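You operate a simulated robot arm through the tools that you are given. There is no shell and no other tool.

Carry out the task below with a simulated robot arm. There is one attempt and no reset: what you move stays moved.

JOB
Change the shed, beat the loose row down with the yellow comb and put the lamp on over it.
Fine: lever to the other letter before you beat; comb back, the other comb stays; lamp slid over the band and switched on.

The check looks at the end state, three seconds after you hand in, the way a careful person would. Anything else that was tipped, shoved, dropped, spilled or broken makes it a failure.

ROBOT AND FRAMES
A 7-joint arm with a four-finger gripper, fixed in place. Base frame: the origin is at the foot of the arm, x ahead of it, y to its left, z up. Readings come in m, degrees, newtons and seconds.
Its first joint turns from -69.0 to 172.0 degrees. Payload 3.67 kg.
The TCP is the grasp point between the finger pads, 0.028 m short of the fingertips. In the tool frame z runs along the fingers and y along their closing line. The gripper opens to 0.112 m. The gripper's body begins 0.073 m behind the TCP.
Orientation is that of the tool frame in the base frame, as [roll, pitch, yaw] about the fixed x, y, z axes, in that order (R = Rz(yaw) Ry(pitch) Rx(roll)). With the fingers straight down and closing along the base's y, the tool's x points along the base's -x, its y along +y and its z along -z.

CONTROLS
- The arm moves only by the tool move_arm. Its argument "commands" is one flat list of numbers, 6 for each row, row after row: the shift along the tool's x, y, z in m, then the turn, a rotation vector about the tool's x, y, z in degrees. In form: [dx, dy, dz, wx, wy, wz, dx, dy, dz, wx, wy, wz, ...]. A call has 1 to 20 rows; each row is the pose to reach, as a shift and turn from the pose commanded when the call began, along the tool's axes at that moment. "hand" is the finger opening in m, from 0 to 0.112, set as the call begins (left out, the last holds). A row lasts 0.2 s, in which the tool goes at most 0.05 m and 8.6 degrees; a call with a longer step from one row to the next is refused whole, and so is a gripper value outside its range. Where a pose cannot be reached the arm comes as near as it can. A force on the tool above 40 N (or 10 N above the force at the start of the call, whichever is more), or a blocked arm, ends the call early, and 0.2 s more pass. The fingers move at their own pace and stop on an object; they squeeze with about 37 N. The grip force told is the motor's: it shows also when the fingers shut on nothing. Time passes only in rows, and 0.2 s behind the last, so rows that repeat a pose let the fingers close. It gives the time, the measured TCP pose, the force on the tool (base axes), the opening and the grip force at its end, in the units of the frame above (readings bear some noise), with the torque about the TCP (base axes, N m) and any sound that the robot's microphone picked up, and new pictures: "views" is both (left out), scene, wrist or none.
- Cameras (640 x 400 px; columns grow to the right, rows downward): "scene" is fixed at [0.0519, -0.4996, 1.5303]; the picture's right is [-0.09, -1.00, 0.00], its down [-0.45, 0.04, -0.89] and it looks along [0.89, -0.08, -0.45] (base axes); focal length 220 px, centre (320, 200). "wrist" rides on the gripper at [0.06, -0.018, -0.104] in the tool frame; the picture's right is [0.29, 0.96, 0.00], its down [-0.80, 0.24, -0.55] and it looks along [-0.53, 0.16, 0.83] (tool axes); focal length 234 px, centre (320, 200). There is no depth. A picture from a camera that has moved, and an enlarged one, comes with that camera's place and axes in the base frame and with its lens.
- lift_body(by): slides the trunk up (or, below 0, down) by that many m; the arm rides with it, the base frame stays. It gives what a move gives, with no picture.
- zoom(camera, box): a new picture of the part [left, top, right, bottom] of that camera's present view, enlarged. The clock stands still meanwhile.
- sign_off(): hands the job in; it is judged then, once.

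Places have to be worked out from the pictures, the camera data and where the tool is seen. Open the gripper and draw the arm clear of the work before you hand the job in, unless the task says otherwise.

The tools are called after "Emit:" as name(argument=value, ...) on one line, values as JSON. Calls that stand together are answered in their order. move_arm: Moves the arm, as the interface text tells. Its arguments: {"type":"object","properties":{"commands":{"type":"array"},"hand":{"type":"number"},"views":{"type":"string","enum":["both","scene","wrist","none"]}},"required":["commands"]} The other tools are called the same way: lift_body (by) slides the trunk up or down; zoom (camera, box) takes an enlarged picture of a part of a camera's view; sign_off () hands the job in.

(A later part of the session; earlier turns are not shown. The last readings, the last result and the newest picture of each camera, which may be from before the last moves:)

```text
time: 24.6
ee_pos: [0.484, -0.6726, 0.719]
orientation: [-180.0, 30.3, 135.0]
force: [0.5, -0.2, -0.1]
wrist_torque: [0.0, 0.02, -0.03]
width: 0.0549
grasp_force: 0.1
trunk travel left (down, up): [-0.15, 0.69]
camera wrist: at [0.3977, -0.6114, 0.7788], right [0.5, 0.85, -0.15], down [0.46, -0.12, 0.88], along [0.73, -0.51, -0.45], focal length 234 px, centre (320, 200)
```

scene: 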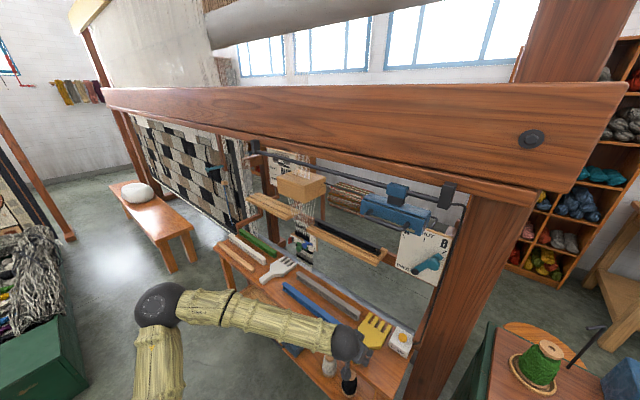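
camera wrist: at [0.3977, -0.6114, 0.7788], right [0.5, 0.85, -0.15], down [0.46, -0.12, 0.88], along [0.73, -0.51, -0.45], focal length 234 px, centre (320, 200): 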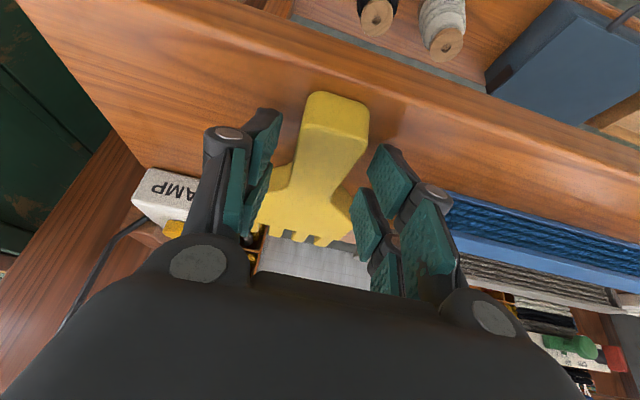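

No contact yet. I go two more 3 mm steps to get more pad overlap, watching for touch.

Emit:
move_arm(commands=[0.0015, 0, 0.0026, 0, 0, 0, 0.003, 0, 0.0052, 0, 0, 0], hand=0.055, views="wrist")

Emit:
zoom(camera="wrist", box=[220, 80, 430, 270])

```text
time: 25.2
ee_pos: [0.4829, -0.6725, 0.7147]
orientation: [-179.9, 30.4, 135.2]
force: [-0.8, 1.8, 10.4]
wrist_torque: [0.18, 0.04, 0.0]
width: 0.0561
grasp_force: 0.9
trunk travel left (down, up): [-0.15, 0.69]
camera wrist: at [0.3968, -0.6118, 0.775], right [0.5, 0.85, -0.15], down [0.46, -0.12, 0.88], along [0.73, -0.51, -0.45], focal length 234 px, centre (320, 200)
```

wrist: 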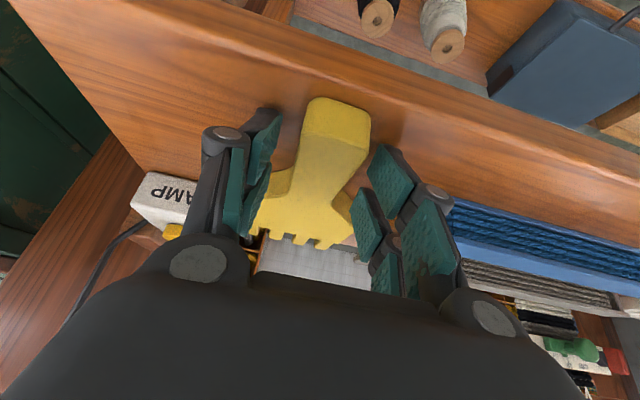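

```text
2.11 times, centred on (325, 175) of wrist
camera zoom: at [0.3968, -0.6118, 0.775], right [0.5, 0.85, -0.15], down [0.46, -0.12, 0.88], along [0.73, -0.51, -0.45], focal length 493 px, centre (310, 253)
```

zoom: 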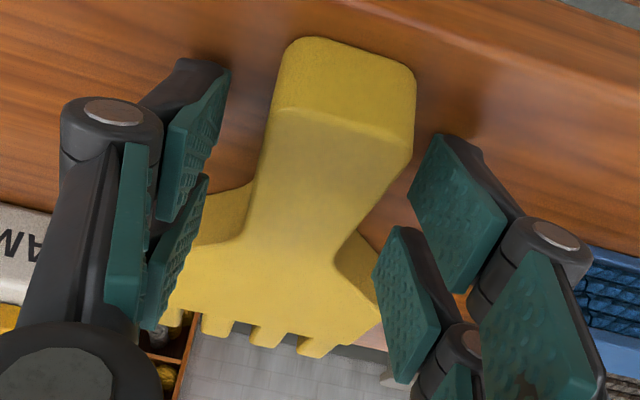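

Touched the bench at TCP z≈0.715 (so the top is z≈0.686). I raise 2 mm and close on the handle.

Emit:
move_arm(commands=[-0.001, 0, -0.0017, 0, 0, 0, -0.001, 0, -0.0017, 0, 0, 0, -0.001, 0, -0.0017, 0, 0, 0, -0.001, 0, -0.0017, 0, 0, 0], hand=0.0)

Emit:
zoom(camera="wrist", box=[220, 80, 430, 270])

```text
time: 26.2
ee_pos: [0.4821, -0.674, 0.7164]
orientation: [-180.0, 30.4, 135.2]
force: [5.1, 0.7, 15.3]
wrist_torque: [-0.06, -0.55, -0.19]
width: 0.0319
grasp_force: 36.9
trunk travel left (down, up): [-0.15, 0.69]
camera wrist: at [0.3973, -0.6115, 0.7765], right [0.5, 0.85, -0.15], down [0.46, -0.12, 0.88], along [0.74, -0.51, -0.45], focal length 234 px, centre (320, 200)
```

scene: 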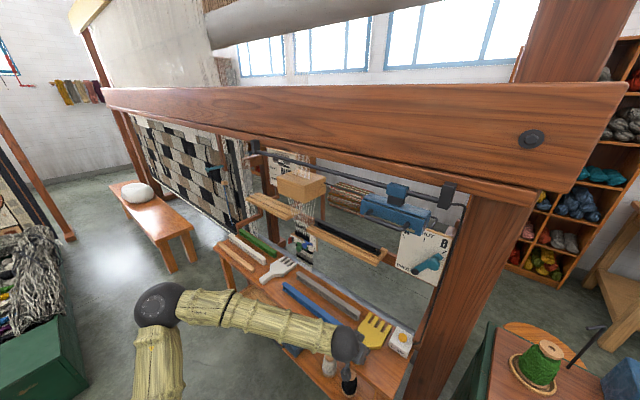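
wrist: 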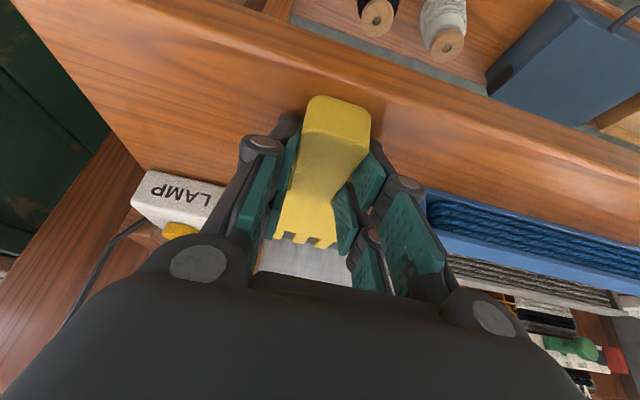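

```text
2.11 times, centred on (325, 175) of wrist
camera zoom: at [0.3973, -0.6115, 0.7765], right [0.5, 0.85, -0.15], down [0.46, -0.12, 0.88], along [0.74, -0.51, -0.45], focal length 493 px, centre (310, 253)
```

zoom: 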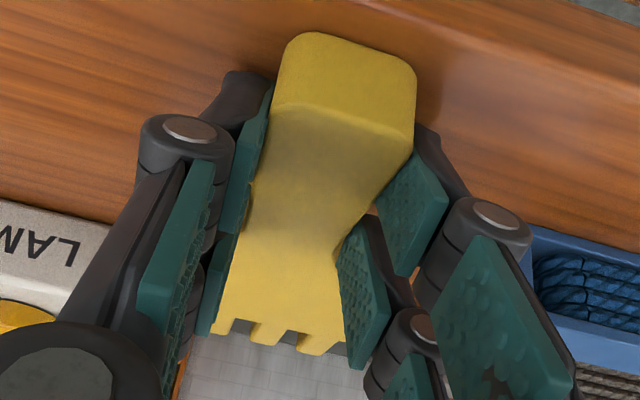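

Gripped: width 0.032 m at 37 N. Lifting gently 5 cm and checking whether the comb stays level in the grip.

Emit:
move_arm(commands=[-0.005, 0, -0.0087, 0, 0, 0, -0.0125, 0, -0.0217, 0, 0, 0, -0.025, 0, -0.0433, 0, 0, 0, -0.025, 0, -0.0433, 0, 0, 0], hand=0.0)

Emit:
zoom(camera="wrist", box=[220, 80, 430, 270])

Emit:
zoom(camera="scene", box=[310, 280, 430, 400])

```text
time: 27.2
ee_pos: [0.4833, -0.6735, 0.7648]
orientation: [180.0, 30.2, 135.1]
force: [0.3, 0.1, -1.5]
wrist_torque: [0.11, 0.09, 0.03]
width: 0.0315
grasp_force: 36.9
trunk travel left (down, up): [-0.15, 0.69]
camera wrist: at [0.3977, -0.6121, 0.8254], right [0.5, 0.85, -0.15], down [0.46, -0.12, 0.88], along [0.73, -0.51, -0.45], focal length 234 px, centre (320, 200)
```

scene: 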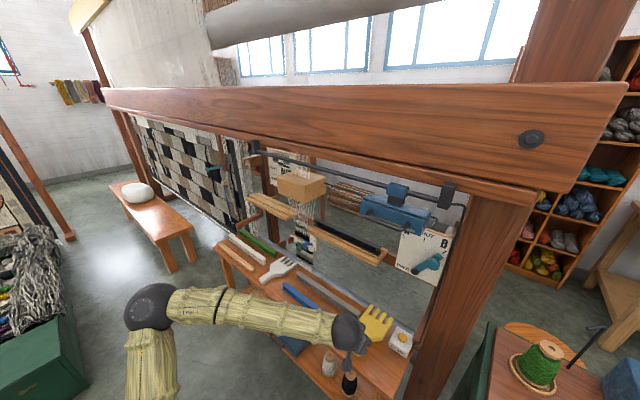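
wrist: 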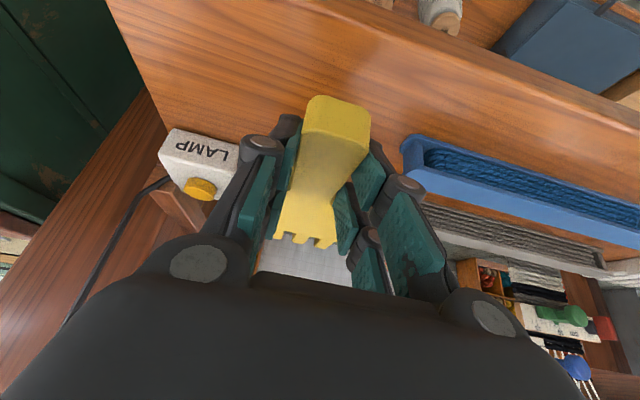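

```text
2.11 times, centred on (325, 175) of wrist
camera zoom: at [0.3977, -0.6121, 0.8254], right [0.5, 0.85, -0.15], down [0.46, -0.12, 0.88], along [0.73, -0.51, -0.45], focal length 493 px, centre (310, 253)
```

zoom: 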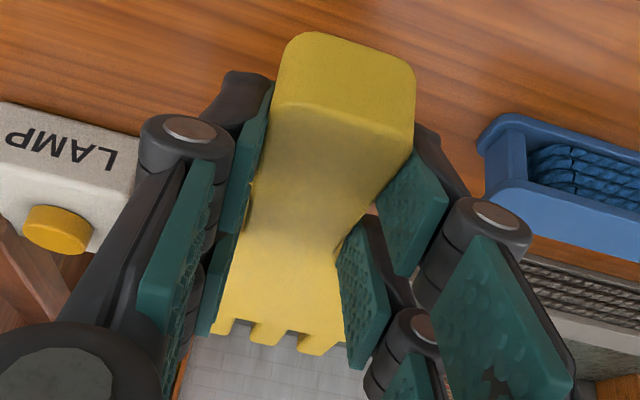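

```text
3.33 times, centred on (370, 340) of scene
camera zoom: at [0.0519, -0.4996, 1.5303], right [-0.09, -1.0, 0.0], down [-0.45, 0.04, -0.89], along [0.89, -0.08, -0.45], focal length 732 px, centre (153, -267)
```

zoom: 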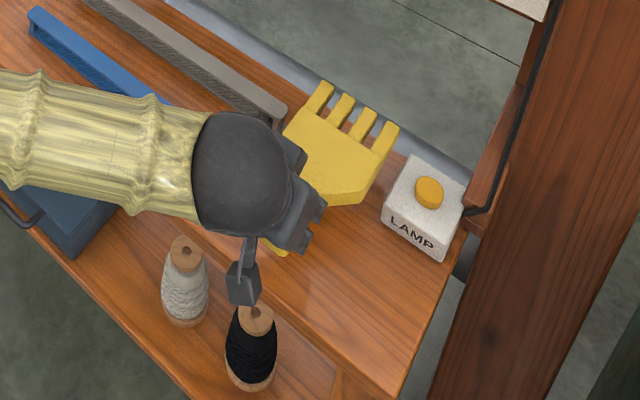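

The comb is held firmly and level. I raise it to z≈0.905 while starting to move along the loom toward the band.

Emit:
move_arm(commands=[-0.0175, 0.03, -0.0303, 0, 0, 0, -0.035, 0.06, -0.0606, 0, 0, 0, -0.0525, 0.09, -0.0909, 0, 0, 0, -0.07, 0.12, -0.1212, 0, 0, 0], hand=0.0)

```text
time: 28.2
ee_pos: [0.5696, -0.5876, 0.9025]
orientation: [-180.0, 30.2, 135.2]
force: [-1.5, -2.9, -2.7]
wrist_torque: [0.24, -0.03, 0.11]
width: 0.0315
grasp_force: 36.8
trunk travel left (down, up): [-0.15, 0.69]
camera wrist: at [0.4836, -0.5256, 0.9641], right [0.5, 0.85, -0.14], down [0.46, -0.12, 0.88], along [0.73, -0.51, -0.45], focal length 234 px, centre (320, 200)
```

scene: 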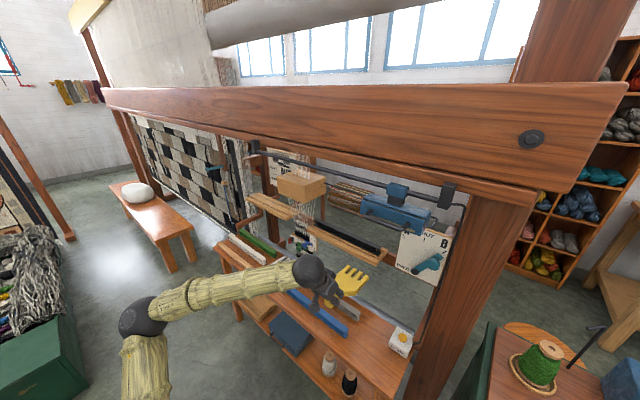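
wrist: 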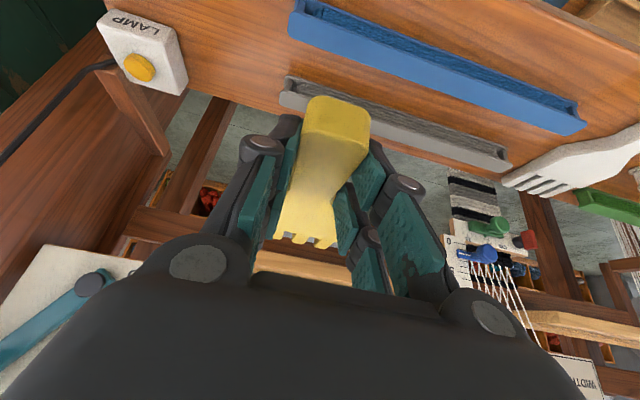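

Moving further along toward the band; tips stay ~6 cm in front of the shelf edge.

Emit:
move_arm(commands=[0, 0.045, 0, 0, 0, 0, 0.001, 0.09, -0.003, 0, 0, 0, 0.002, 0.135, -0.006, 0, 0, 0, 0.003, 0.18, -0.009, 0, 0, 0, 0.0035, 0.225, -0.0137, 0, 0, 0, 0.0035, 0.27, -0.0137, 0, 0, 0], hand=0.0)

```text
time: 29.6
ee_pos: [0.7528, -0.3913, 0.9126]
orientation: [-180.0, 30.3, 135.2]
force: [1.0, -0.1, -0.8]
wrist_torque: [0.14, 0.09, -0.01]
width: 0.0316
grasp_force: 37.0
trunk travel left (down, up): [-0.15, 0.69]
camera wrist: at [0.6664, -0.3303, 0.9738], right [0.5, 0.85, -0.14], down [0.46, -0.12, 0.88], along [0.73, -0.51, -0.45], focal length 234 px, centre (320, 200)
```

scene: 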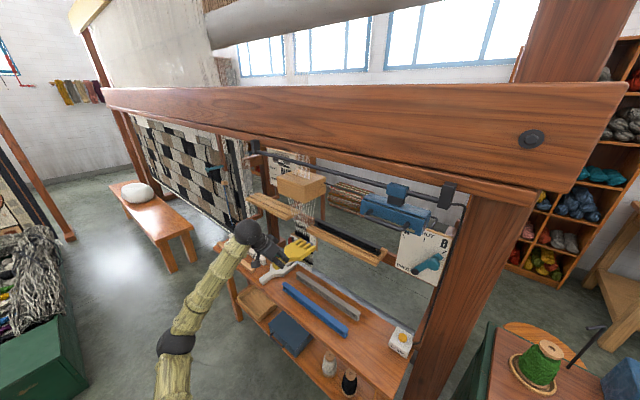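
wrist: 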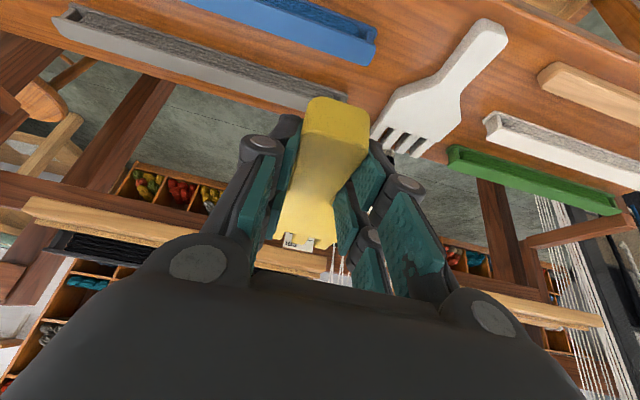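

The wrist view is now blocked by the comb itself, so I'll use the scene camera. Zooming there.

Emit:
zoom(camera="scene", box=[240, 160, 360, 280])

Emit:
zoom(camera="scene", box=[280, 210, 340, 270])

Emit:
zoom(camera="wrist", box=[240, 180, 440, 300])

```text
3.33 times, centred on (300, 220) of scene
camera zoom: at [0.0519, -0.4996, 1.5303], right [-0.09, -1.0, 0.0], down [-0.45, 0.04, -0.89], along [0.89, -0.08, -0.45], focal length 732 px, centre (387, 133)
```

zoom: 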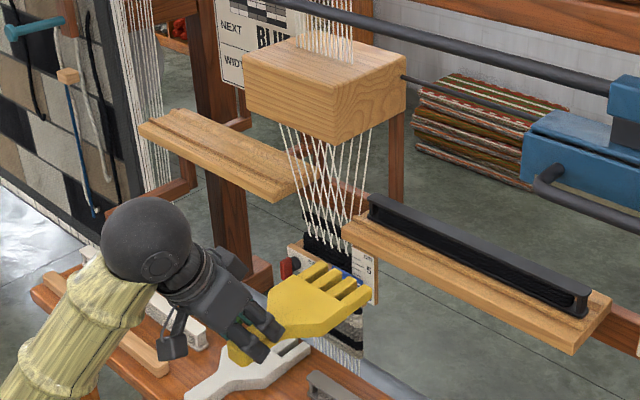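

```text
6.67 times, centred on (310, 240) of scene
camera zoom: at [0.0519, -0.4996, 1.5303], right [-0.09, -1.0, 0.0], down [-0.45, 0.04, -0.89], along [0.89, -0.08, -0.45], focal length 1464 px, centre (387, -67)
```

zoom: 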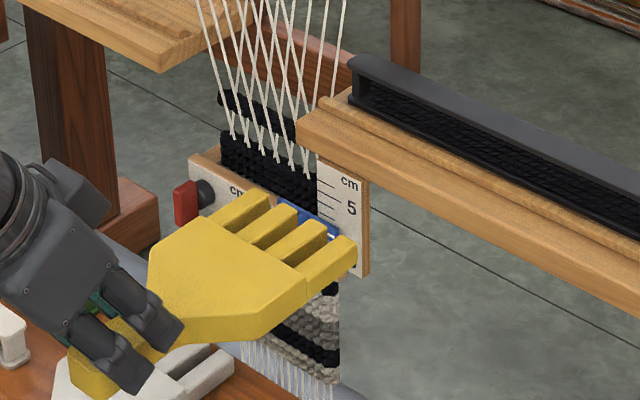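

```text
3.20 times, centred on (340, 240) of wrist
camera zoom: at [0.6664, -0.3303, 0.9738], right [0.5, 0.85, -0.14], down [0.46, -0.12, 0.88], along [0.73, -0.51, -0.45], focal length 749 px, centre (256, 72)
```

zoom: 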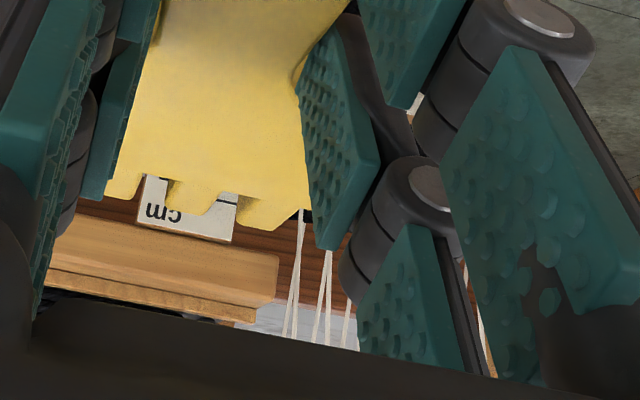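

The comb tips sit 0.174 m ahead of the TCP. Refined triangulation puts the band plane at e2≈1.115, with the loose row spanning e1 0.344–0.478 at z≈0.838 and the fell at z≈0.80. I move to a pre-insert pose centred on the band, with the comb above the loose row and the tips just short of the warp.

Emit:
move_arm(commands=[-0.0137, 0.0393, 0.0117, 0, 0, 0, -0.0275, 0.0785, 0.0234, 0, 0, 0, -0.0412, 0.1178, 0.035, 0, 0, 0, -0.0549, 0.157, 0.0467, 0, 0, 0, -0.0549, 0.157, 0.0467, 0, 0, 0], hand=0.0)

Emit:
zoom(camera="scene", box=[280, 190, 350, 260])

Emit:
zoom(camera="scene", box=[220, 140, 360, 280])

Emit:
zoom(camera="wrist", box=[240, 180, 440, 300])

```text
time: 30.8
ee_pos: [0.8447, -0.3534, 0.9013]
orientation: [-179.8, 30.2, 135.5]
force: [0.7, 0.6, -1.3]
wrist_torque: [0.1, 0.08, -0.02]
width: 0.0315
grasp_force: 37.2
out of reach, approached as far as the arm can: row 3, 4, 5
trunk travel left (down, up): [-0.15, 0.69]
camera wrist: at [0.7597, -0.2933, 0.9621], right [0.49, 0.86, -0.15], down [0.46, -0.11, 0.88], along [0.74, -0.5, -0.45], focal length 234 px, centre (320, 200)
```

scene: 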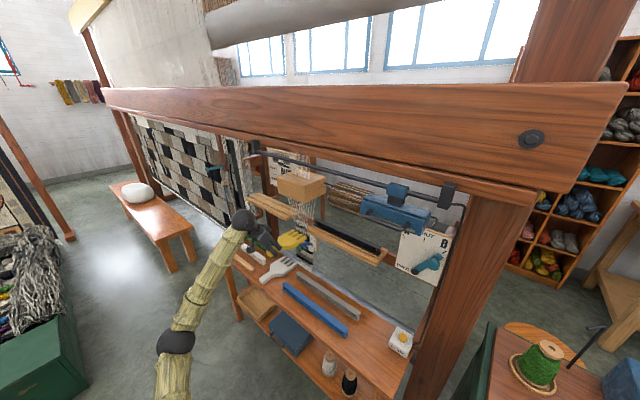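
wrist: 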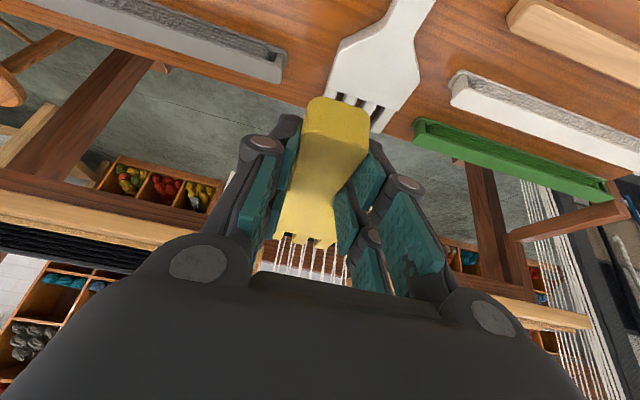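

```text
5.71 times, centred on (315, 225) of scene
camera zoom: at [0.0519, -0.4996, 1.5303], right [-0.09, -1.0, 0.0], down [-0.45, 0.04, -0.89], along [0.89, -0.08, -0.45], focal length 1255 px, centre (349, 57)
```

zoom: 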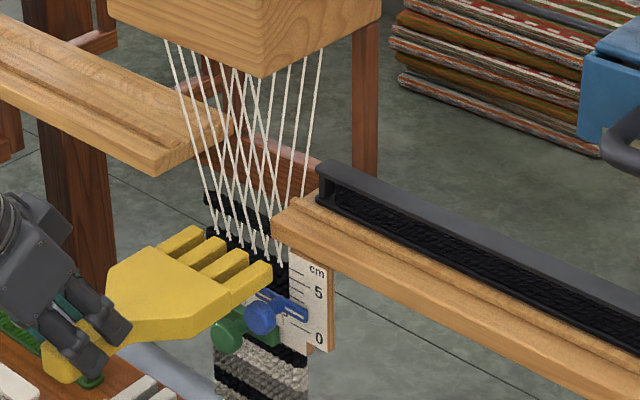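

```text
2.86 times, centred on (290, 210) of scene
camera zoom: at [0.0519, -0.4996, 1.5303], right [-0.09, -1.0, 0.0], down [-0.45, 0.04, -0.89], along [0.89, -0.08, -0.45], focal length 627 px, centre (406, 171)
```

zoom: 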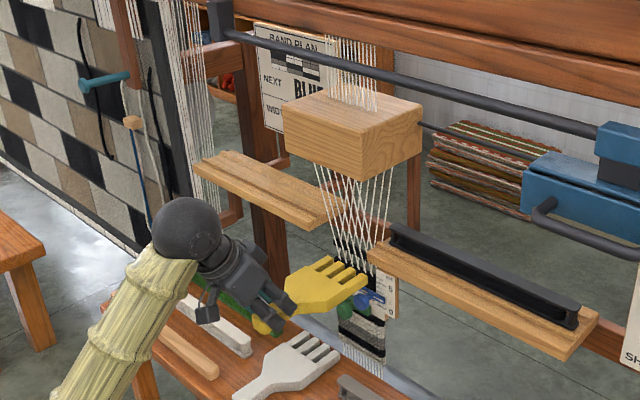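

```text
3.20 times, centred on (340, 240) of wrist
camera zoom: at [0.7597, -0.2933, 0.9621], right [0.49, 0.86, -0.15], down [0.46, -0.11, 0.88], along [0.74, -0.5, -0.45], focal length 749 px, centre (256, 72)
```

zoom: 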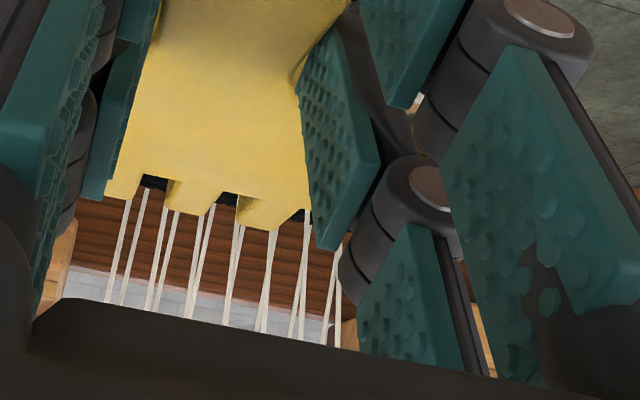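

The arm runs out of reach at this trunk height: the shoulder is too low, and I'm at e1 0.347, e2 0.847. I retract from the warp, then raise the trunk so the shoulder is level with the wrist for longer reach.

Emit:
move_arm(commands=[0.0259, -0.017, -0.0151, 0, 0, 0, 0.0519, -0.034, -0.0302, 0, 0, 0, 0.0778, -0.05, -0.0453, 0, 0, 0, 0.0778, -0.05, -0.0453, 0, 0, 0], hand=0.0, views="scene")

```text
time: 31.8
ee_pos: [0.771, -0.364, 0.9063]
orientation: [-179.9, 30.3, 135.2]
force: [-0.3, -0.1, -1.3]
wrist_torque: [0.07, 0.07, -0.02]
width: 0.0316
grasp_force: 37.3
out of reach, approached as far as the arm can: row 2, 3, 4
trunk travel left (down, up): [-0.15, 0.69]
```

scene: 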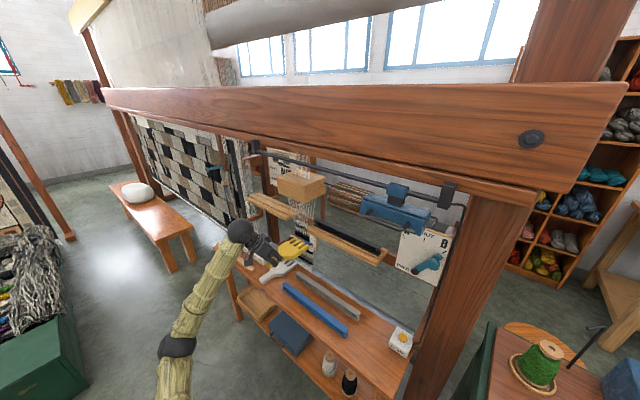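

It seems the limit is sideways (azimuth with this tool yaw), not just distance. I raise the trunk 0.2 m from this clear spot to change the arm's posture.

Emit:
lift_body(by=0.2)

```text
time: 33.9
ee_pos: [0.77, -0.3637, 1.1065]
orientation: [-180.0, 30.3, 135.1]
force: [0.2, -0.2, -1.5]
wrist_torque: [0.14, 0.15, -0.02]
width: 0.0317
grasp_force: 37.0
trunk travel left (down, up): [-0.35, 0.49]
```

Now bring the hand back down 0.2 m with the arm (target slightly to the right to stay within reach).

Emit:
move_arm(commands=[0.0202, -0.015, 0.0345, 0, 0, 0, 0.0404, -0.03, 0.0691, 0, 0, 0, 0.0605, -0.045, 0.1036, 0, 0, 0, 0.0807, -0.06, 0.1382, 0, 0, 0, 0.1009, -0.075, 0.1727, 0, 0, 0, 0.1009, -0.075, 0.1727, 0, 0, 0], hand=0.0, views="scene")

```text
time: 35.3
ee_pos: [0.7193, -0.4164, 0.9068]
orientation: [-179.9, 30.4, 135.2]
force: [-0.1, 0.4, -2.2]
wrist_torque: [0.06, 0.1, -0.03]
width: 0.0314
grasp_force: 37.0
trunk travel left (down, up): [-0.35, 0.49]
```

scene: 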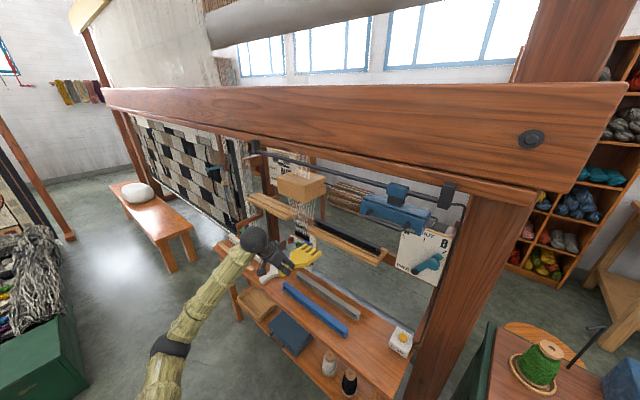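

Tracking is exact again. Now shift +0.2 m along e1 to the band centre at this trunk height.

Emit:
move_arm(commands=[0, 0.04, 0, 0, 0, 0, 0, 0.08, 0, 0, 0, 0, 0, 0.12, 0, 0, 0, 0, 0, 0.16, 0, 0, 0, 0, 0, 0.2, 0, 0, 0, 0, 0, 0.2, 0, 0, 0, 0], hand=0.0, views="scene")

```text
time: 36.7
ee_pos: [0.8279, -0.365, 0.9098]
orientation: [-179.9, 30.2, 135.1]
force: [0.0, -1.0, -1.6]
wrist_torque: [0.09, 0.09, 0.01]
width: 0.0317
grasp_force: 36.8
out of reach, approached as far as the arm can: row 1, 2, 3, 4, 5, 6
trunk travel left (down, up): [-0.35, 0.49]
```

scene: 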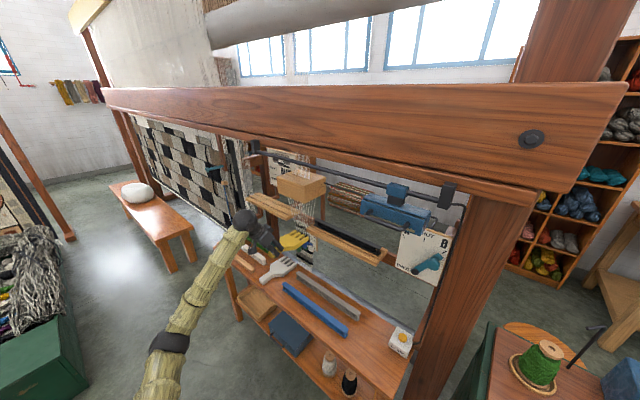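

Still limited near y≈-0.36. From the image the elbow sits low, and the shoulder seems to be only about z 0.5, so the arm is reaching up from below. I'll pull back to a free spot, raise the trunk further, and let the arm hang down to the work instead.

Emit:
move_arm(commands=[0, -0.04, 0, 0, 0, 0, 0, -0.08, 0, 0, 0, 0, 0, -0.12, 0, 0, 0, 0, 0, -0.16, 0, 0, 0, 0, 0, -0.2, 0, 0, 0, 0, 0, -0.2, 0, 0, 0, 0], hand=0.0, views="none")

Emit:
lift_body(by=0.25)

```text
time: 38.1
ee_pos: [0.6891, -0.5125, 0.9093]
orientation: [-179.9, 30.4, 135.2]
force: [0.4, -0.3, -1.9]
wrist_torque: [0.09, 0.09, -0.02]
width: 0.0315
grasp_force: 36.8
trunk travel left (down, up): [-0.35, 0.49]
```

```text
time: 40.7
ee_pos: [0.6893, -0.5118, 1.1578]
orientation: [-179.8, 30.3, 135.0]
force: [-0.2, -0.7, -0.4]
wrist_torque: [0.1, 0.07, -0.02]
width: 0.0317
grasp_force: 37.2
trunk travel left (down, up): [-0.6, 0.24]
```

Now lower the hand 0.25 m with the arm from the raised trunk.

Emit:
move_arm(commands=[0.0282, 0, 0.0318, 0, 0, 0, 0.0564, 0, 0.0636, 0, 0, 0, 0.0847, 0, 0.0954, 0, 0, 0, 0.1129, 0, 0.1271, 0, 0, 0, 0.1411, 0, 0.1589, 0, 0, 0, 0.1693, 0, 0.1907, 0, 0, 0, 0.1693, 0, 0.1907, 0, 0, 0], hand=0.0, views="scene")

```text
time: 42.5
ee_pos: [0.6427, -0.5263, 0.9431]
orientation: [-179.2, 33.9, 131.8]
force: [-0.1, 0.4, -0.8]
wrist_torque: [0.12, 0.05, 0.03]
width: 0.0315
grasp_force: 37.1
trunk travel left (down, up): [-0.6, 0.24]
stopped in row 7: the arm was blocked; the commanded pose is now the measured one
```

scene: 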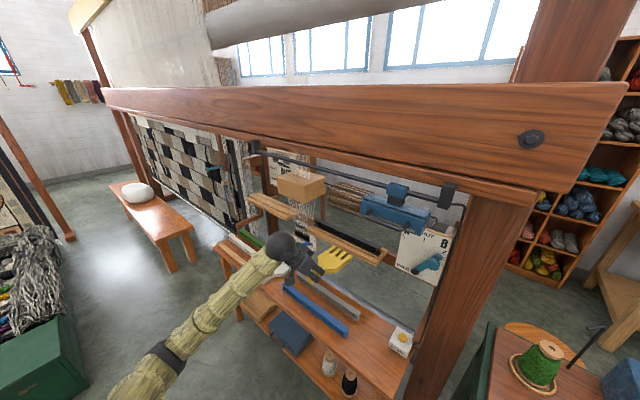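

Blocked only by being too close in. The target at the band is farther out, so from this trunk height I try sweeping toward the band again, at e2≈0.88, restoring the orientation.

Emit:
move_arm(commands=[-0.0043, 0.0413, 0.0014, -0.3, 0.45, -0.34, -0.0086, 0.0825, 0.0028, -0.6, 0.9, -0.68, -0.0129, 0.1238, 0.0042, -0.94, 1.35, -1.0, -0.0172, 0.165, 0.0055, -1.25, 1.8, -1.35, -0.0215, 0.2063, 0.0069, -1.56, 2.25, -1.7, -0.0258, 0.2475, 0.0083, -1.9, 2.7, -2.0, -0.0301, 0.2888, 0.0097, -2.2, 3.15, -2.4, -0.0344, 0.33, 0.0111, -2.5, 3.6, -2.7, -0.0344, 0.33, 0.0111, -2.5, 3.6, -2.7], hand=0.0, views="scene")

```text
time: 44.5
ee_pos: [0.8821, -0.4194, 0.9644]
orientation: [-179.8, 29.6, 138.3]
force: [-0.9, -0.3, -1.0]
wrist_torque: [0.04, 0.02, -0.08]
width: 0.0318
grasp_force: 36.8
out of reach, approached as far as the arm can: row 5, 6, 7, 8, 9
trunk travel left (down, up): [-0.6, 0.24]
```

scene: 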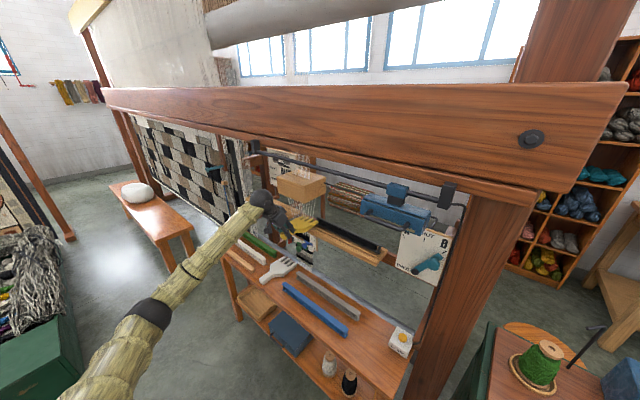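

It got farther out (e2 0.92) but e1 stays at 0.327, so the comb is now near the shelf end. Checking clearance by zoom before anything else.

Emit:
zoom(camera="scene", box=[240, 160, 360, 280])

Emit:
zoom(camera="wrist", box=[0, 0, 640, 400])

```text
3.33 times, centred on (300, 220) of scene
camera zoom: at [0.0519, -0.4996, 1.5303], right [-0.09, -1.0, 0.0], down [-0.45, 0.04, -0.89], along [0.89, -0.08, -0.45], focal length 732 px, centre (387, 133)
```

zoom: 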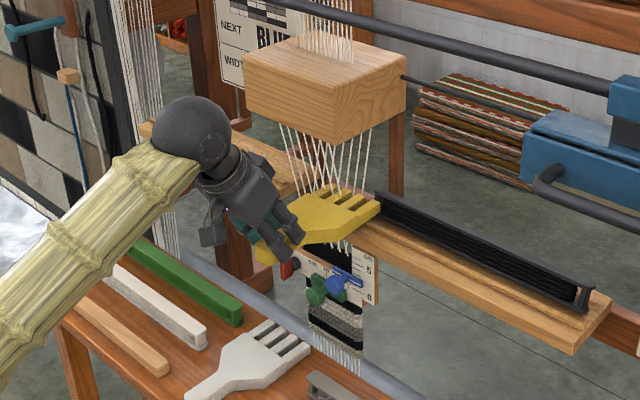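

```text
1.00 times, centred on (320, 200) of wrist (not enlarged: the box is as wide or as high as the picture)
camera zoom: at [0.7938, -0.3619, 1.0263], right [0.45, 0.88, -0.15], down [0.48, -0.1, 0.87], along [0.75, -0.46, -0.46], focal length 234 px, centre (320, 200)
```

zoom: 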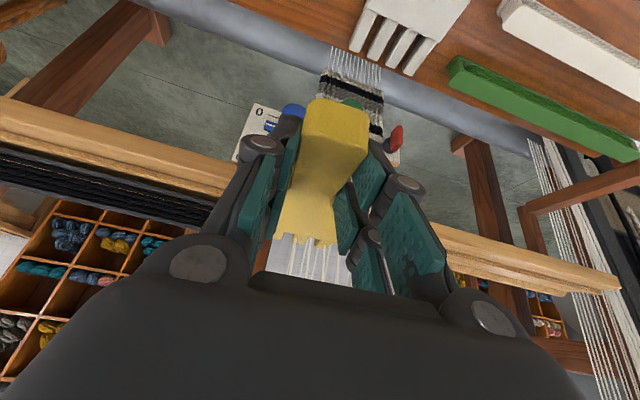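

The comb is just in front of the threads and nothing is touched. The arm seems near full extension with the shoulder still too low, so I retract and raise the trunk another 0.2 m.

Emit:
move_arm(commands=[0.0347, 0.0023, -0.0197, 0, 0, 0, 0.0694, 0.0046, -0.0394, 0, 0, 0, 0.0868, -0.0342, -0.0493, 0, 0, 0, 0.0955, -0.0732, -0.0542, 0, 0, 0, 0.1041, -0.1131, -0.0591, 0, 0, 0, 0.1041, -0.1131, -0.0591, 0, 0, 0], hand=0.0, views="none")

Emit:
lift_body(by=0.2)

```text
time: 46.1
ee_pos: [0.7095, -0.4609, 0.9917]
orientation: [-179.3, 32.3, 135.8]
force: [0.2, -0.1, -1.1]
wrist_torque: [0.13, 0.08, -0.05]
width: 0.0317
grasp_force: 37.5
out of reach, approached as far as the arm can: row 1, 2, 3
trunk travel left (down, up): [-0.6, 0.24]
stopped in row 6: the arm was blocked; the commanded pose is now the measured one
```

```text
time: 48.3
ee_pos: [0.7088, -0.4594, 1.1907]
orientation: [-179.1, 32.2, 136.0]
force: [-1.1, -0.1, -2.5]
wrist_torque: [0.09, 0.13, 0.01]
width: 0.0316
grasp_force: 36.7
trunk travel left (down, up): [-0.8, 0.04]
```

Now descend and sweep toward the band in one path, passing below and clear of the heddle block.

Emit:
move_arm(commands=[0.024, 0, 0.0381, 0, 0.2, 0.1, 0.048, 0, 0.0762, -0.1, 0.4, 0.2, 0.0666, 0.03, 0.1058, -0.1, 0.6, 0.3, 0.0704, 0.07, 0.1329, -0.2, 0.8, 0.4, 0.0748, 0.11, 0.1598, -0.2, 1.0, 0.5, 0.0748, 0.1494, 0.1892, -0.3, 1.2, 0.6, 0.0748, 0.189, 0.2188, -0.3, 1.4, 0.7, 0.073, 0.228, 0.2436, -0.4, 1.7, 0.8, 0.081, 0.233, 0.2563, -0.4, 1.9, 0.9, 0.081, 0.233, 0.2563, -0.4, 1.9, 0.9], hand=0.0, views="scene")

```text
time: 50.5
ee_pos: [0.9203, -0.4549, 0.929]
orientation: [179.0, 29.6, 137.4]
force: [-0.3, 6.3, 4.8]
wrist_torque: [-0.78, -0.36, 0.28]
width: 0.032
grasp_force: 37.1
out of reach, approached as far as the arm can: row 4, 5, 6, 7, 8, 9, 10
trunk travel left (down, up): [-0.8, 0.04]
```

scene: 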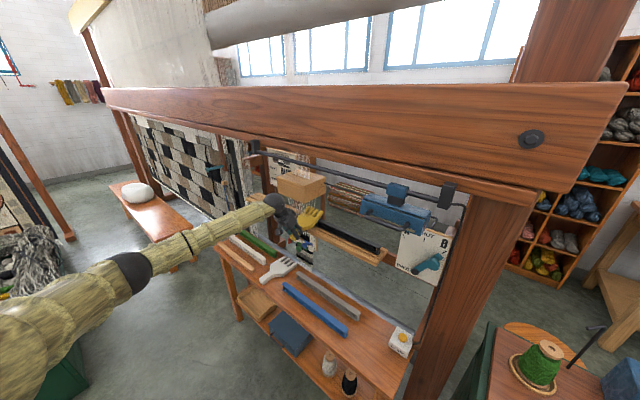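

Contact: about 8 N, and the arm drifted too far out (e2 0.972) at e1≈0.33, so the comb is touching near the right shelf end. I look before moving.

Emit:
zoom(camera="scene", box=[260, 170, 360, 270])

Emit:
zoom(camera="wrist", box=[150, 80, 470, 320])

```text
4.00 times, centred on (310, 220) of scene
camera zoom: at [0.0519, -0.4996, 1.5303], right [-0.09, -1.0, 0.0], down [-0.45, 0.04, -0.89], along [0.89, -0.08, -0.45], focal length 878 px, centre (360, 120)
```

zoom: 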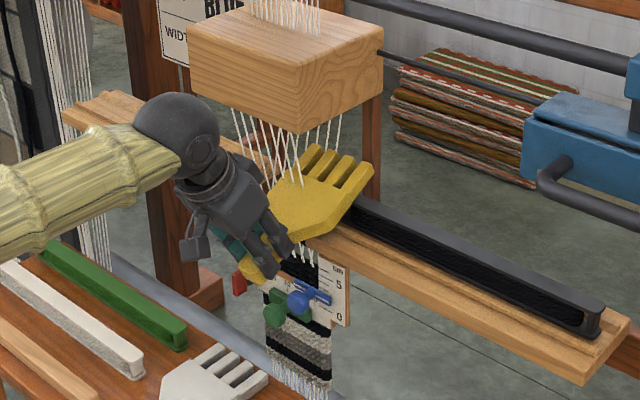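

```text
1.67 times, centred on (310, 200) of wrist
camera zoom: at [0.8312, -0.3985, 0.9903], right [0.46, 0.88, -0.13], down [0.46, -0.11, 0.88], along [0.76, -0.46, -0.46], focal length 390 px, centre (337, 200)
```

zoom: 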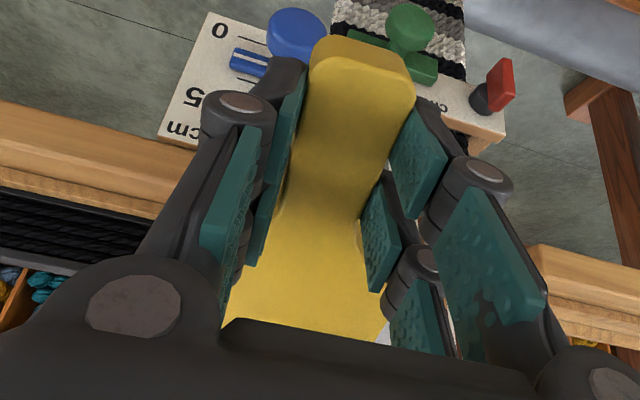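

The comb's palm has landed on the end of the right shelf and pitched up in the grip. I lift gently and back straight out.

Emit:
move_arm(commands=[-0.0074, 0, -0.013, 0, 0, 0, -0.0124, 0, -0.0217, 0, 0, 0, 0.0136, 0.0013, -0.0366, 0, 0, 0, 0.0397, 0.0026, -0.0514, 0, 0, 0, 0.0658, 0.0038, -0.0662, 0, 0, 0, 0.0919, 0.005, -0.081, 0, 0, 0], hand=0.0)

Emit:
zoom(camera="scene", box=[260, 170, 400, 310])

Emit:
zoom(camera="wrist", box=[150, 80, 470, 320])

```text
time: 52.1
ee_pos: [0.8215, -0.5047, 1.0048]
orientation: [179.9, 32.7, 135.7]
force: [0.4, 0.3, -1.3]
wrist_torque: [0.05, 0.12, -0.02]
width: 0.0318
grasp_force: 37.2
out of reach, approached as far as the arm can: row 3, 4, 5, 6
trunk travel left (down, up): [-0.8, 0.04]
stopped in row 6: the arm was blocked; the commanded pose is now the measured one
camera wrist: at [0.7336, -0.441, 1.0605], right [0.5, 0.85, -0.15], down [0.43, -0.09, 0.9], along [0.75, -0.51, -0.41], focal length 234 px, centre (320, 200)
```

scene: 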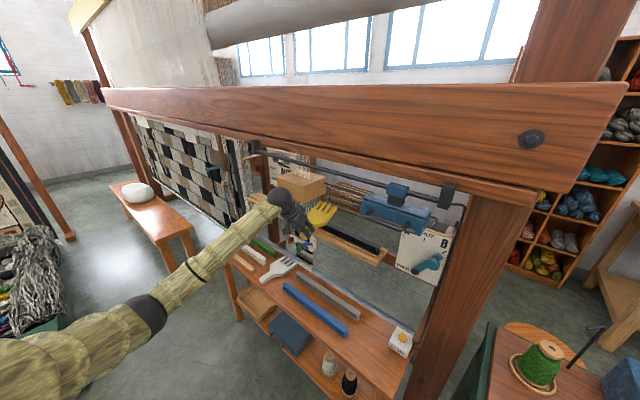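
wrist: 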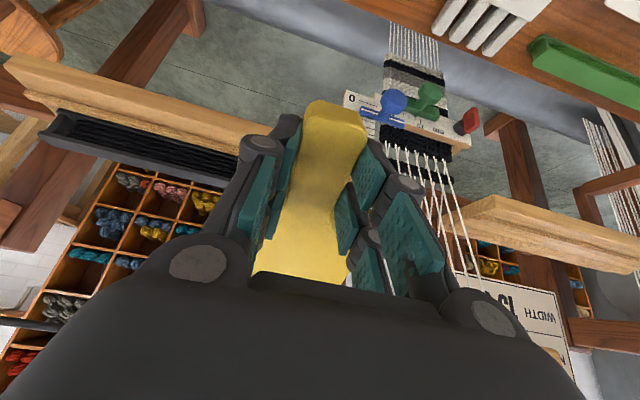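

```text
2.86 times, centred on (330, 240) of scene
camera zoom: at [0.0519, -0.4996, 1.5303], right [-0.09, -1.0, 0.0], down [-0.45, 0.04, -0.89], along [0.89, -0.08, -0.45], focal length 627 px, centre (291, 86)
```

zoom: 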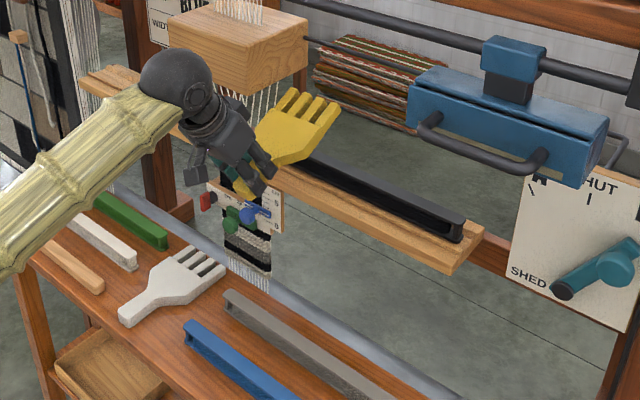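

```text
1.67 times, centred on (310, 200) of wrist
camera zoom: at [0.7336, -0.441, 1.0605], right [0.5, 0.85, -0.15], down [0.43, -0.09, 0.9], along [0.75, -0.51, -0.41], focal length 390 px, centre (337, 200)
```

zoom: 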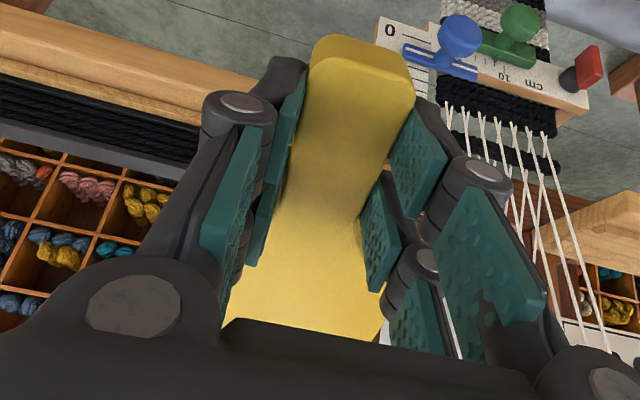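

The shuttle and shelf items look unmoved. Two findings:
- The comb slipped to a tips-up pitch in the grip.
- The arm's elbow is in a low-left posture that blocks the far-left reach.

I'll take the comb back to the bench, re-lay it flat, and regrasp with a steeper tool tilt and a better arm posture. First I retract.

Emit:
move_arm(commands=[0.0253, -0.01, -0.0162, 0, 0, 0, 0.0505, -0.02, -0.0324, 0, 0, 0, 0.0758, -0.03, -0.0486, 0, 0, 0, 0.101, -0.03, -0.0648, 0, 0, 0], hand=0.0, views="scene")

```text
time: 53.2
ee_pos: [0.703, -0.5257, 1.0515]
orientation: [-176.3, 38.2, 133.4]
force: [0.5, 0.0, -1.3]
wrist_torque: [0.09, 0.07, -0.01]
width: 0.0318
grasp_force: 36.6
trunk travel left (down, up): [-0.8, 0.04]
stopped in row 4: the arm was blocked; the commanded pose is now the measured one
```

scene: 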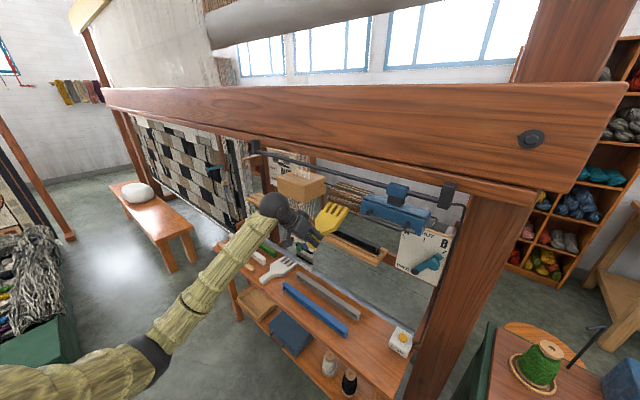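

Lower the trunk 0.2 m to restore freedom; the hand goes to z≈0.85, clear of the shelf and bench.

Emit:
lift_body(by=-0.2)

```text
time: 55.4
ee_pos: [0.7021, -0.5253, 0.8508]
orientation: [-176.5, 38.2, 133.4]
force: [0.6, 1.0, -0.9]
wrist_torque: [0.1, 0.09, 0.0]
width: 0.0317
grasp_force: 37.7
trunk travel left (down, up): [-0.6, 0.24]
```

Now move up, back and to the right while straightening the orientation.

Emit:
move_arm(commands=[-0.0019, -0.0258, -0.0224, -0.9, 0.6, -0.3, -0.0038, -0.0516, -0.0448, -1.8, 1.3, -0.5, -0.0056, -0.0774, -0.0673, -2.7, 1.9, -0.8, -0.0075, -0.1032, -0.0897, -3.6, 2.6, -1.0, -0.0094, -0.129, -0.1121, -4.4, 3.2, -1.3, -0.0094, -0.129, -0.1121, -4.4, 3.2, -1.3], hand=0.0, views="scene")

```text
time: 56.8
ee_pos: [0.569, -0.5578, 0.9486]
orientation: [179.8, 34.7, 135.0]
force: [-0.3, -1.0, -1.2]
wrist_torque: [0.11, 0.09, -0.02]
width: 0.0316
grasp_force: 37.2
trunk travel left (down, up): [-0.6, 0.24]
```

scene: 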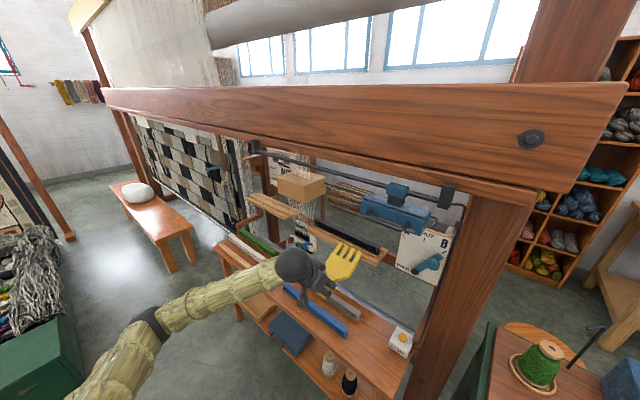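

Exact again. I step the trunk down in two stages, raising the hand in between, to about T=0.30.

Emit:
lift_body(by=-0.12)

Emit:
move_arm(commands=[-0.0206, -0.02, -0.0297, 0, 0, 0, -0.0413, -0.04, -0.0595, 0, 0, 0, -0.0619, -0.06, -0.0892, 0, 0, 0, -0.0825, -0.08, -0.119, 0, 0, 0, -0.0911, -0.1, -0.1315, 0, 0, 0], hand=0.0, views="none")

Emit:
lift_body(by=-0.15)

Emit:
move_arm(commands=[-0.0028, -0.01, -0.0041, 0, 0, 0, -0.0057, -0.02, -0.0082, 0, 0, 0], hand=0.0)

```text
time: 58.3
ee_pos: [0.5697, -0.5575, 0.8294]
orientation: [179.8, 34.8, 135.1]
force: [0.6, 0.8, -1.8]
wrist_torque: [0.06, 0.09, 0.01]
width: 0.0319
grasp_force: 37.3
trunk travel left (down, up): [-0.48, 0.36]
```

```text
time: 59.5
ee_pos: [0.4983, -0.63, 0.9916]
orientation: [179.9, 34.9, 134.9]
force: [-0.3, -0.7, -1.6]
wrist_torque: [0.06, 0.03, 0.02]
width: 0.0317
grasp_force: 37.2
trunk travel left (down, up): [-0.48, 0.36]
```

```text
time: 61.2
ee_pos: [0.4998, -0.6297, 0.8412]
orientation: [179.9, 34.8, 135.0]
force: [0.5, -0.4, -0.5]
wrist_torque: [0.08, 0.11, -0.03]
width: 0.0317
grasp_force: 36.7
trunk travel left (down, up): [-0.33, 0.51]
```

```text
time: 61.8
ee_pos: [0.4853, -0.6442, 0.8511]
orientation: [180.0, 34.8, 135.0]
force: [0.7, 0.2, -2.3]
wrist_torque: [0.07, 0.08, 0.01]
width: 0.0316
grasp_force: 36.8
trunk travel left (down, up): [-0.33, 0.51]
camera wrist: at [0.397, -0.5797, 0.9044], right [0.51, 0.85, -0.16], down [0.41, -0.07, 0.91], along [0.76, -0.53, -0.38], focal length 234 px, centre (320, 200)
```

scene: 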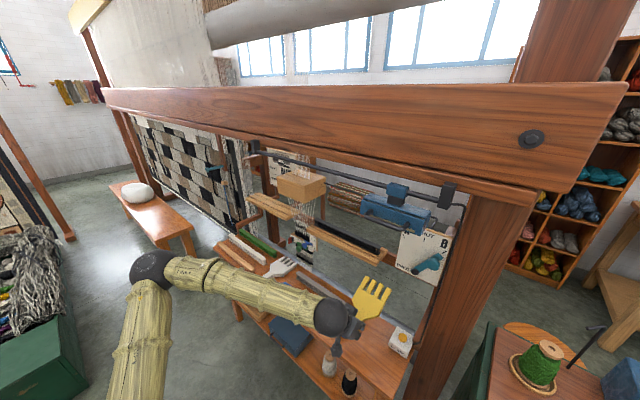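
wrist: 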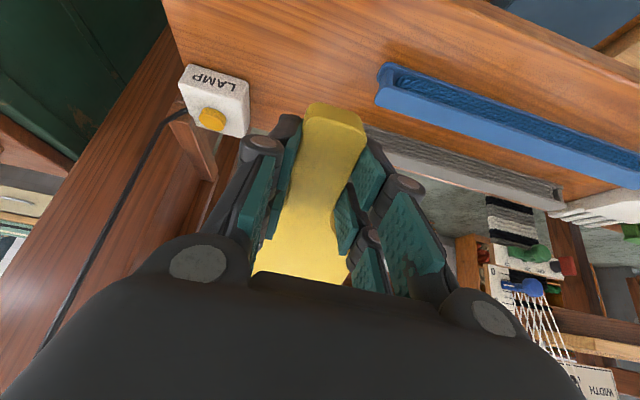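

Good posture with the elbow up again. Let me measure the comb's pitch in the grip.

Emit:
zoom(camera="scene", box=[320, 260, 420, 360])

Emit:
zoom(camera="wrist", box=[220, 80, 430, 300])

```text
4.00 times, centred on (370, 310) of scene
camera zoom: at [0.0519, -0.4996, 1.5303], right [-0.09, -1.0, 0.0], down [-0.45, 0.04, -0.89], along [0.89, -0.08, -0.45], focal length 878 px, centre (120, -240)
```

zoom: 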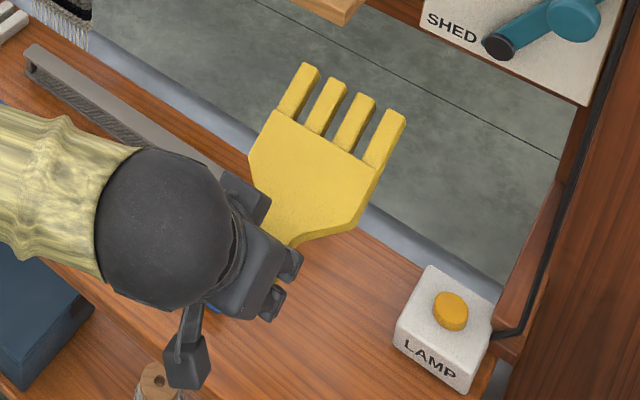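

```text
1.82 times, centred on (325, 190) of wrist
camera zoom: at [0.397, -0.5797, 0.9044], right [0.51, 0.85, -0.16], down [0.41, -0.07, 0.91], along [0.76, -0.53, -0.38], focal length 426 px, centre (311, 218)
```

zoom: 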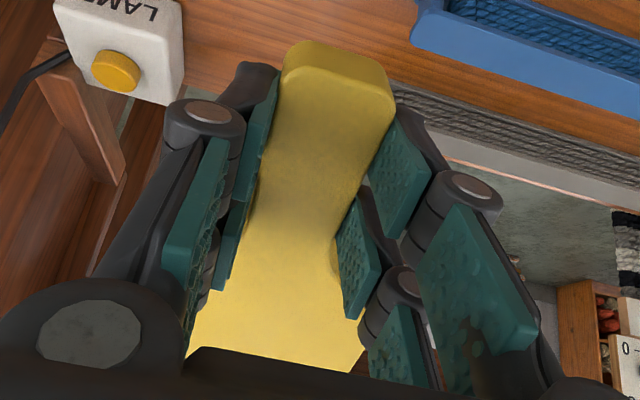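

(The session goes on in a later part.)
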